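You operate a simulated robot arm through the tools that you are given. There is no shell and no other tool. Be economical: measure what you need, move in short steps, check, and stop when the job is done.

The job below is to be done with a simulated robot arm. You get a single attempt, and the scene is never put back.

## Task
Put the grey gauge block on top of the stencil on the window sill by the chiller.

The check looks at the end state, three seconds after you hand in, the way a careful person would. Anything else that was tipped, shoved, dropped, spilled or broken makes it a failure.

## Robot
A 7-joint arm with a two-finger parallel gripper, fixed in place. Base frame: the origin is at the foot of the arm, x ahead of it, y to its left, z up. Units: mm, rad, N and s.
With the tool pointing down near the work surface it reaches from about 220 to 580 mm from the base axis. Its first joint turns from -1.152 to 1.152 rad. Payload 2.5 kg.
Tool frame: the origin (TCP) lies between the finger pads and is the grasp point; the fingertips stand 23 mm ahead of it; z points along the fingers, y is the line along which they close. The gripper opens to 94 mm. The fingers are 38 mm wide and 10 mm thick; the gripper's body (54 by 96 mm) begins 39 mm behind the TCP.
Orientation is that of the tool frame in the base frame, as [roll, pitch, yaw] about the fixed x, y, z axes, in that order (R = Rz(yaw) Ry(pitch) Rx(roll)). With the fingers straight down and closing along the base's y, the tool's x points along the base's -x, its y along +y and its z along -z.

## Interface
- The arm moves only by the tool move_arm. Its argument "plan" is a list of rows, each an object (a shift or turn left out is 0, a gripper value left out holds the last) with "jaw": the closure in counts, from 0 (fully open) to 255 (shut); "travel": the shift along the base's x, y, z in units of 30 mm (1.0 is 30 mm), a list of three; "twist": the turn about the base's z in units of 5 degrees (1.0 is 5 degrees). In form: [{"jaw": jaw, "travel": [dx, dy, dz], "twist": twist}, ...]. A call has 1 to 8 rows; each row shifts and turns the commanded pose from where the row before left it. A call with a number of a shift or a turn outside -1 to 1 is refused whole. Rows are played at 5 a second. More than 50 mm and 0.15 rad between two rows, or a gripper value outside its range, and nothing of the call is played. Where a pose cannot be reached the arm comes as near as it can. A force on the tool above 40 N (or 10 N above the force at the start of the call, whichever is more), or a blocked arm, ends the call early, and 0.2 s more pass. Each finger travels about 108 mm/s and halts on what it meets, pressing with about 22 N; the grip force reading is that of the motor and also rises with nothing between the fingers. The clock runs only during rows and for 0.2 s after the last one: add rows that do not move to give the fingers time. It gives the time, the measured TCP pose, the force on the tool (base axes), the opening and the grip force at its end, in the units of the frame above (readings bear some noise).
- Cameras (640 x 400 px; columns grow to the right, rows downward): "scene" is fixed at [134.1, -410, 540.4]; the picture's right is [0.72, -0.69, 0.00], its down [-0.38, -0.39, -0.84] and it looks along [0.58, 0.61, -0.55] (base axes); focal length 375 px, centre (320, 200). "wrist" rides on the gripper at [86, 16, -74] in the tool frame; the picture's right is [-0.18, 0.98, 0.00], its down [-0.58, -0.11, -0.81] and it looks along [-0.79, -0.15, 0.59] (tool axes); focal length 243 px, centre (320, 200). There is no depth. A picture from a camera that has moved, and an enlarged one, comes with that camera's place and axes in the base frame and with its lens. The place of the scene camera against the robot may be out by one fixed shift of up to 12 mm in any direction.
- grab_frame(camera): a new picture of that camera. It takes no simulated time.
- zoom(camera, box): a new picture of the part [left, top, right, bottom] of that camera's present view, enlarged. It takes no simulated time.
- sign_off(): hands the job in; it is judged then, once.

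Work in short steps. Places have to be worked out from the pictures, the camera data and where the tool is seen: move nearer, look again, correct. Check each grasp and each placing, and mend what went wrong. You have 90 turns and 42 pictures in all, those below and enlarged ones among them. Open the gripper and draw the arm clear of the work before you hand the job in, unless the task says otherwise; then end with one line.

The tools are called as a command line: name --argument value ..., lists and objects as JSON in quotes. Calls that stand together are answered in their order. move_arm: Moves the arm, as the interface text tells. Its arguments: {"type":"object","properties":{"plan":{"type":"array","items":{"type":"object","properties":{"jaw":{"type":"number"},"travel":{"type":"array","items":{"type":"number"}},"twist":{"type":"number"}}}}},"required":["plan"]} The other tools are called the same way: grab_frame (camera) takes a picture; zoom (camera, box) takes an enlarged picture of a part of a camera's view; sign_off () hands the job in.

At the start:

```text
time_s: 0.0
tcp_pos: [354.8, -141.3, 269.3]
orientation: [3.141, 0.0, -3.141]
force: [-0.2, -0.2, 0.9]
opening: 94.1
finger_force: 0.0
```

scene: 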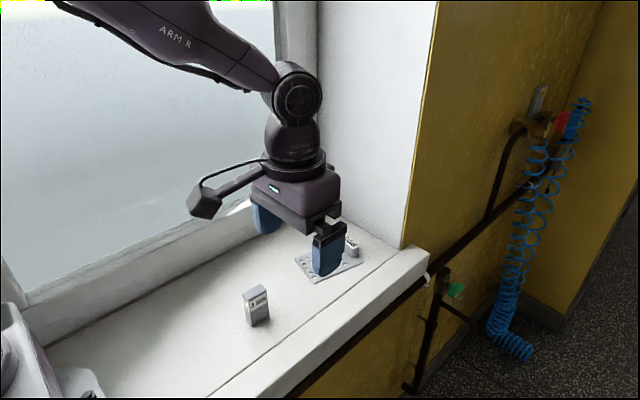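
wrist: 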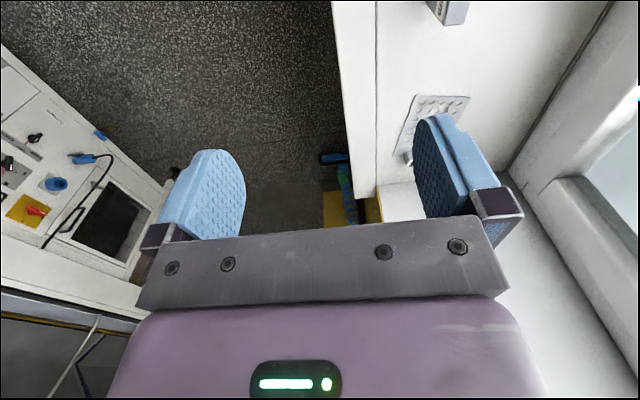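

The pictures show a grey block at about (257,305) and a perforated plate behind the finger, with something small near it. I zoom in on both to identify them.

zoom --camera "scene" --box '[220, 210, 400, 340]'

zoom --camera "wrist" --box '[320, 0, 560, 220]'

```text
3.08 times, centred on (310, 275) of scene
camera zoom: at [134.1, -410.0, 540.4], right [0.72, -0.69, 0.0], down [-0.38, -0.39, -0.84], along [0.58, 0.61, -0.55], focal length 1154 px, centre (351, -31)
```

zoom: 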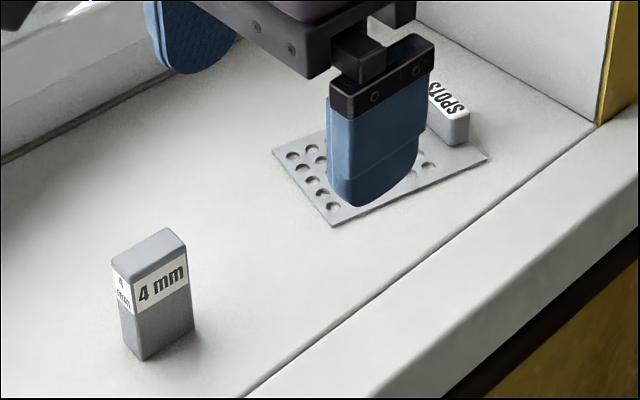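

```text
1.82 times, centred on (440, 110) of wrist
camera zoom: at [267.3, -125.0, 342.2], right [0.18, 0.98, 0.0], down [0.58, -0.11, 0.81], along [0.79, -0.15, -0.59], focal length 441 px, centre (102, 364)
```

zoom: 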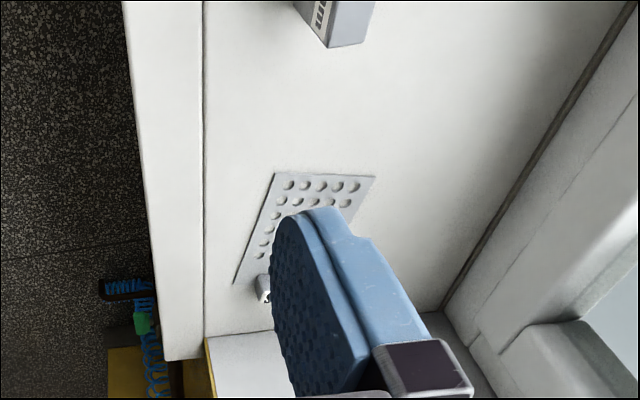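

The tall block labelled "4 mm" stands at about (360, -10), roughly 38 x 22 x 63 mm and yawed about -8°. The stencil is centred near (557, 7), with a SPOTS tag at its far end. I move above the block at a safe height and look again.

move_arm --plan '[{"jaw": 0, "travel": [0, 0.9, -0.5], "twist": -0.8}, {"travel": [0, 0.9, -0.5], "twist": -0.8}, {"travel": [0, 0.9, -0.5]}, {"travel": [0, 0.9, -0.5]}, {"travel": [0.17, 0.78, -0.5]}, {}]'

grab_frame --camera "scene"

grab_frame --camera "wrist"

```text
time_s: 1.4
tcp_pos: [360.8, -10.6, 192.6]
orientation: [-3.14, 0.0, 3.002]
force: [-0.3, -0.5, 0.1]
opening: 94.2
finger_force: 0.1
```

```text
37 pictures are left
```

scene: 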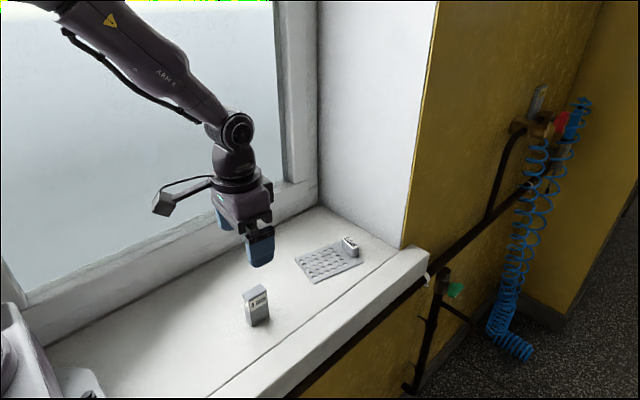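

```text
36 pictures are left
camera wrist: at [275.5, 18.5, 266.7], right [0.32, 0.95, 0.0], down [0.56, -0.19, 0.81], along [0.76, -0.26, -0.59], focal length 243 px, centre (320, 200)
```

wrist: 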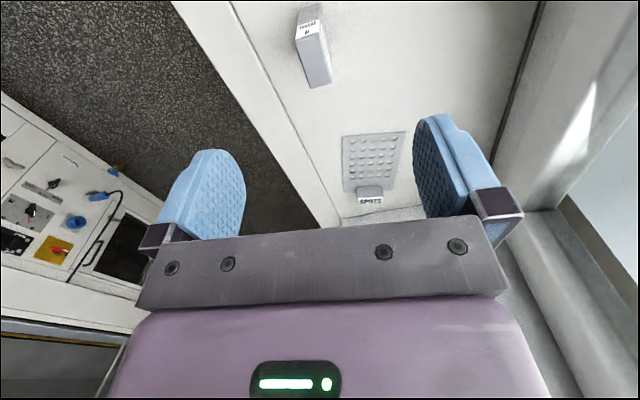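

The TCP is above the estimated block position. I zoom the wrist and scene views to refine the block and the stencil.

zoom --camera "wrist" --box '[260, 0, 420, 100]'

zoom --camera "scene" --box '[230, 225, 390, 335]'

zoom --camera "wrist" --box '[310, 110, 430, 220]'

```text
4.00 times, centred on (340, 50) of wrist
camera zoom: at [275.5, 18.5, 266.7], right [0.32, 0.95, 0.0], down [0.56, -0.19, 0.81], along [0.76, -0.26, -0.59], focal length 970 px, centre (240, 800)
```

zoom: 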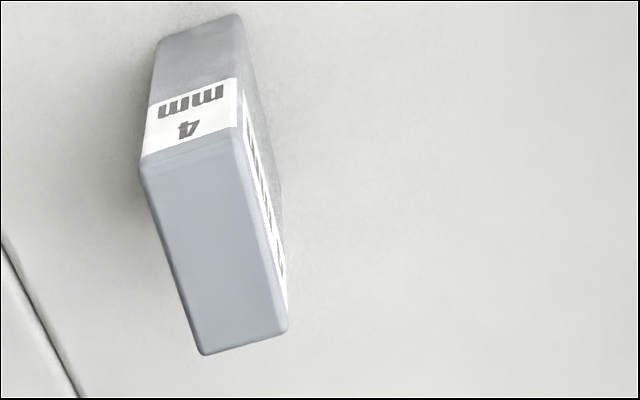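

```text
3.64 times, centred on (310, 280) of scene
camera zoom: at [134.1, -410.0, 540.4], right [0.72, -0.69, 0.0], down [-0.38, -0.4, -0.84], along [0.58, 0.61, -0.55], focal length 1364 px, centre (356, -91)
```

zoom: 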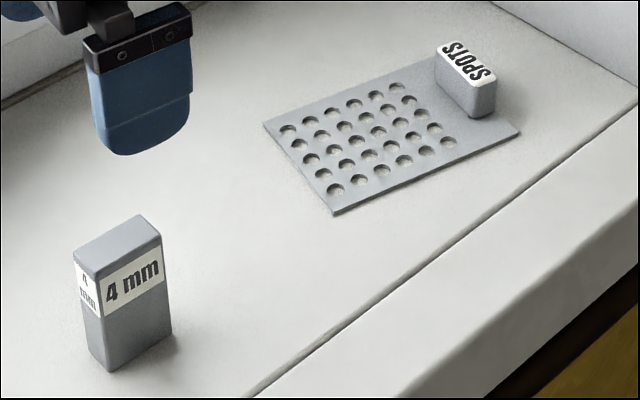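

```text
3.64 times, centred on (370, 165) of wrist
camera zoom: at [275.5, 18.5, 266.7], right [0.32, 0.95, 0.0], down [0.56, -0.19, 0.81], along [0.76, -0.26, -0.59], focal length 882 px, centre (138, 327)
```

zoom: 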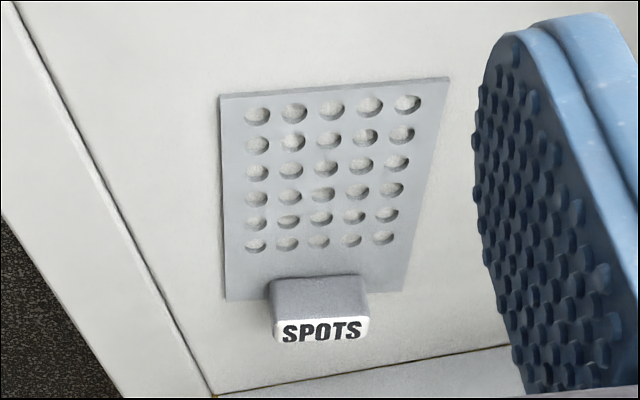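

Both views agree: block centre (360, -15), yaw about -1°, height about 64 mm. The stencil is centred at (557, 6) with yaw -12.6°. I correct y and yaw, descend to TCP z≈42, then close.

move_arm --plan '[{"jaw": 0, "travel": [0, -0.16, 0], "twist": 1.0}, {"twist": 0.4, "travel": [0, 0, -1]}, {"travel": [0, 0, -1]}, {"travel": [0, 0, -1]}, {"travel": [0, 0, -1]}, {"travel": [0, 0, -1]}, {}]'

grab_frame --camera "scene"

```text
time_s: 3.0
tcp_pos: [359.0, -14.8, 41.5]
orientation: [-3.141, 0.001, 3.122]
force: [0.5, 0.5, 0.7]
opening: 94.0
finger_force: 0.0
```

```text
32 pictures are left
```

scene: 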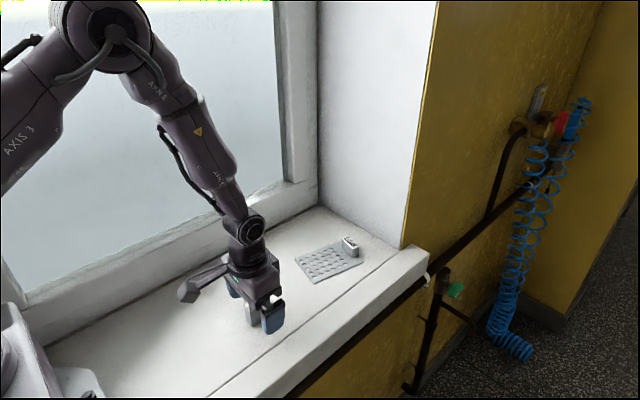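

The fingers straddle the block without contact, so I close the gripper and give it time.

move_arm --plan '[{"jaw": 255}, {}, {}, {}, {}]'

```text
time_s: 4.2
tcp_pos: [358.4, -14.5, 42.7]
orientation: [-3.14, 0.0, 3.123]
force: [-0.7, 0.0, -0.1]
opening: 19.8
finger_force: 22.3
```

The opening reads 19.8 mm, which matches the block's width, so it is held. I lift it 60 mm and check.

move_arm --plan '[{"travel": [0, 0, 0.5]}, {"travel": [0, 0, 0.7]}, {"travel": [0, 0, 0.8]}, {}]'

zoom --camera "scene" --box '[190, 200, 370, 330]'

```text
time_s: 5.2
tcp_pos: [359.5, -15.0, 102.6]
orientation: [3.141, -0.001, 3.125]
force: [-0.1, 0.1, -1.5]
opening: 19.7
finger_force: 21.5
```

```text
3.08 times, centred on (280, 265) of scene
camera zoom: at [134.1, -410.0, 540.4], right [0.72, -0.69, 0.0], down [-0.38, -0.39, -0.84], along [0.58, 0.61, -0.55], focal length 1154 px, centre (443, 0)
```

zoom: 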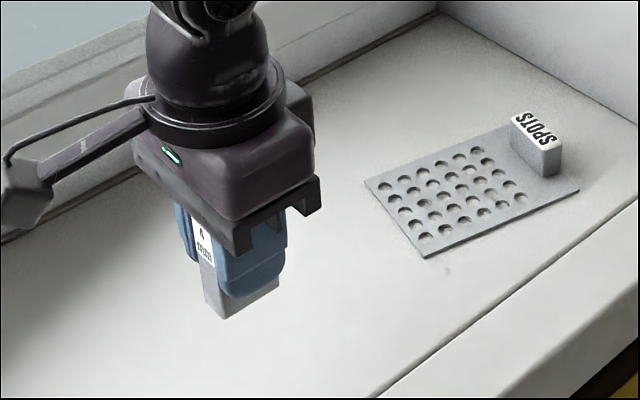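

The block is lifted and upright. I carry it to about (544, 9), the middle of the holed area, and turn it about -11° to align with the stencil.

move_arm --plan '[{"travel": [0.8, 0.1, 0], "twist": -0.4}, {"travel": [0.9, 0.1, 0], "twist": -0.4}, {"travel": [0.9, 0.1, 0], "twist": -0.4}, {"travel": [0.9, 0.1, 0], "twist": -0.4}, {"travel": [0.9, 0.1, 0], "twist": -0.4}, {"travel": [0.9, 0.15, 0], "twist": -0.3}, {"travel": [0.85, 0.15, 0]}, {}]'

zoom --camera "scene" --box '[240, 170, 420, 300]'

grab_frame --camera "wrist"

```text
time_s: 7.0
tcp_pos: [543.8, 7.4, 103.5]
orientation: [3.141, -0.001, 2.923]
force: [-0.7, 0.8, -0.8]
opening: 19.7
finger_force: 21.9
```

```text
3.08 times, centred on (330, 235) of scene
camera zoom: at [134.1, -410.0, 540.4], right [0.72, -0.69, 0.0], down [-0.38, -0.4, -0.84], along [0.58, 0.61, -0.55], focal length 1154 px, centre (289, 92)
```

zoom: 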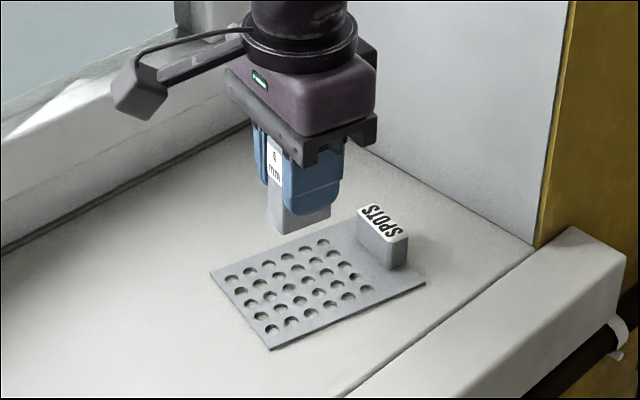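

```text
29 pictures are left
camera wrist: at [462.7, 43.4, 177.7], right [0.39, 0.92, 0.0], down [0.54, -0.23, 0.81], along [0.74, -0.32, -0.59], focal length 243 px, centre (320, 200)
```

wrist: 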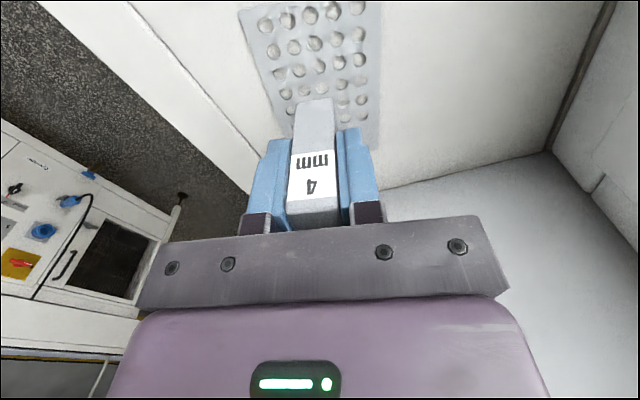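

The block is over the holed area and clear of the SPOTS tag. I lower it to about 8 mm above the plate and look.

move_arm --plan '[{"travel": [0, 0.03, -0.7]}, {"travel": [0, 0, -0.6]}, {"travel": [0, 0, -0.4]}, {}]'

zoom --camera "scene" --box '[280, 210, 380, 290]'

```text
time_s: 8.0
tcp_pos: [542.7, 9.8, 50.7]
orientation: [-3.142, -0.001, 2.923]
force: [-0.5, 0.0, -0.9]
opening: 19.5
finger_force: 22.4
```

```text
5.00 times, centred on (330, 250) of scene
camera zoom: at [134.1, -410.0, 540.4], right [0.72, -0.69, 0.0], down [-0.38, -0.4, -0.84], along [0.58, 0.61, -0.55], focal length 1876 px, centre (270, -50)
```

zoom: 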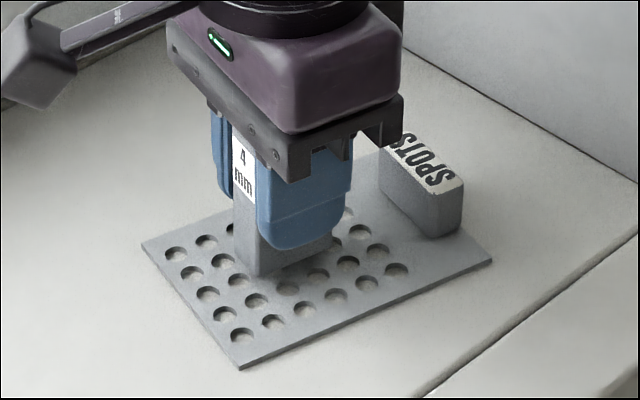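

It is centred over the plate, just above it. I go down gently and watch the force.

move_arm --plan '[{"travel": [0, 0, -0.07]}, {"travel": [0, 0, -0.05]}, {}]'

```text
time_s: 8.8
tcp_pos: [543.1, 10.1, 47.0]
orientation: [-3.14, -0.001, 2.923]
force: [-1.0, -0.4, -1.3]
opening: 20.0
finger_force: 22.1
```

No contact yet, so I take another small step.

move_arm --plan '[{"travel": [0, 0, -0.04]}, {}]'

```text
time_s: 9.4
tcp_pos: [544.0, 9.4, 47.3]
orientation: [3.141, -0.001, 2.923]
force: [0.2, 0.3, -1.1]
opening: 19.7
finger_force: 22.2
```

Still no contact force. I step down again.

move_arm --plan '[{"travel": [0, 0, -0.04]}, {}]'

```text
time_s: 10.0
tcp_pos: [543.5, 8.2, 46.0]
orientation: [-3.14, -0.002, 2.925]
force: [-0.3, -0.8, -0.7]
opening: 19.8
finger_force: 22.3
```

The reading stays near -1 N (the block's weight), so the block is still hanging. I step down again.

move_arm --plan '[{"travel": [0, 0, -0.04]}, {}]'

```text
time_s: 10.6
tcp_pos: [544.0, 10.9, 45.5]
orientation: [3.141, 0.002, 2.923]
force: [-1.4, -0.7, 7.6]
opening: 19.8
finger_force: 21.6
```

Upward force is 7.6 N, so the block is resting on the plate. I check the view, then open partway and slowly.

zoom --camera "scene" --box '[280, 210, 380, 290]'

move_arm --plan '[{"travel": [0, 0, 0.02]}, {"jaw": 185}, {"jaw": 150}, {"jaw": 120}, {}, {}]'

zoom --camera "scene" --box '[280, 210, 380, 290]'

```text
5.00 times, centred on (330, 250) of scene
camera zoom: at [134.0, -410.0, 540.4], right [0.72, -0.69, 0.0], down [-0.38, -0.39, -0.84], along [0.58, 0.61, -0.55], focal length 1876 px, centre (270, -50)
```

zoom: 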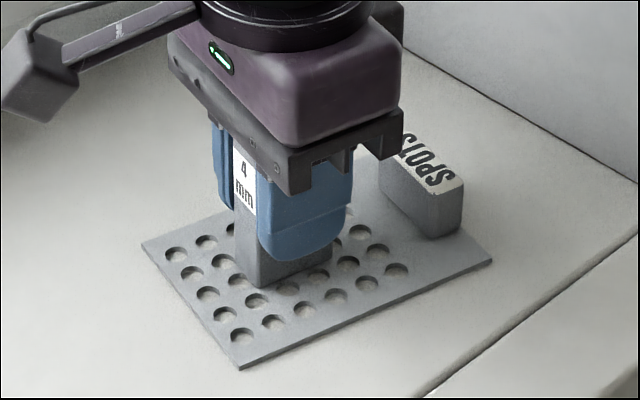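

```text
time_s: 12.0
tcp_pos: [544.0, 10.4, 44.7]
orientation: [-3.141, 0.001, 2.924]
force: [-0.4, 0.6, -0.2]
opening: 49.5
finger_force: 0.1
```

```text
5.00 times, centred on (330, 250) of scene
camera zoom: at [134.1, -410.0, 540.4], right [0.72, -0.69, 0.0], down [-0.38, -0.39, -0.84], along [0.58, 0.61, -0.55], focal length 1876 px, centre (270, -50)
```

zoom: 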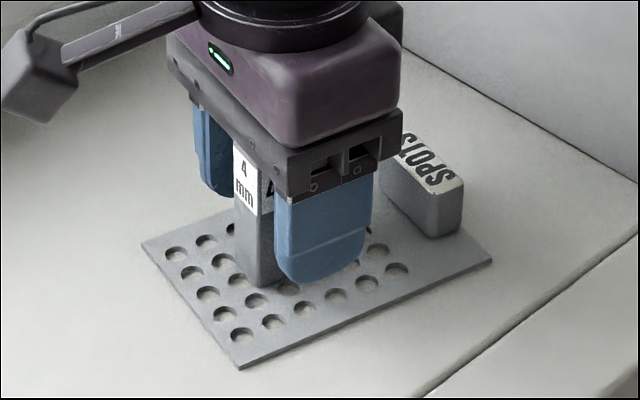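

The block is released and stands upright on the stencil. I rise straight up, then draw back.

move_arm --plan '[{"travel": [0, 0, 0.7]}, {"travel": [0, 0, 1]}, {"travel": [0, 0, 1]}, {"travel": [0, 0, 1]}, {"travel": [-0.8, 0, 0.5]}, {"travel": [-1, 0, 0]}, {"travel": [-1, 0, 0]}, {"travel": [-1, 0, 0]}]'

grab_frame --camera "scene"

zoom --camera "scene" --box '[280, 200, 380, 290]'

```text
time_s: 13.8
tcp_pos: [429.6, 9.4, 171.9]
orientation: [3.14, 0.0, 2.922]
force: [0.4, 0.0, -0.1]
opening: 49.9
finger_force: 0.0
```

```text
25 pictures are left
```

scene: 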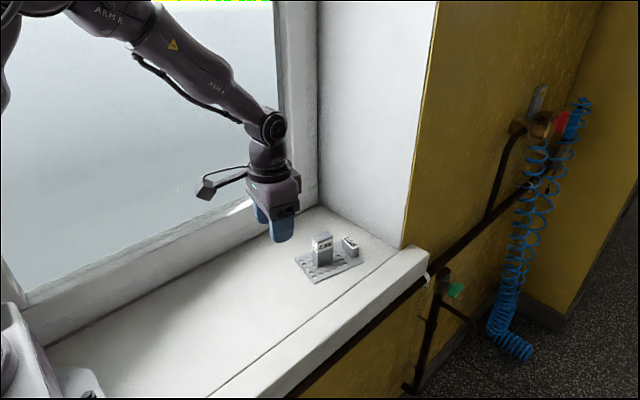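

```text
4.44 times, centred on (330, 245) of scene
camera zoom: at [134.1, -410.0, 540.4], right [0.72, -0.69, 0.0], down [-0.38, -0.39, -0.84], along [0.58, 0.61, -0.55], focal length 1667 px, centre (276, 0)
```

zoom: 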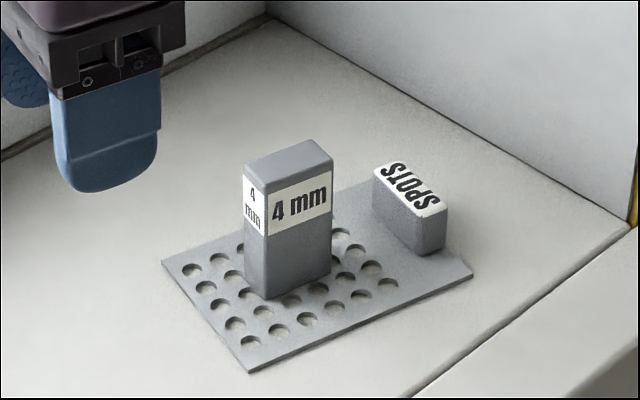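

The block stands on the stencil, and the stencil and SPOTS tag haven't moved. I open the gripper fully and then hand in.

move_arm --plan '[{"jaw": 0, "travel": [-0.5, 0, 0.5]}, {}, {}]'

sign_off

```text
time_s: 14.6
tcp_pos: [415.4, 9.3, 186.2]
orientation: [-3.141, -0.001, 2.923]
force: [-0.7, 0.0, -0.2]
opening: 94.0
finger_force: 0.1
```

```text
The job is handed in.
```

The grey gauge block is standing upright on the stencil, nothing else was moved, and the arm is clear with the gripper open.
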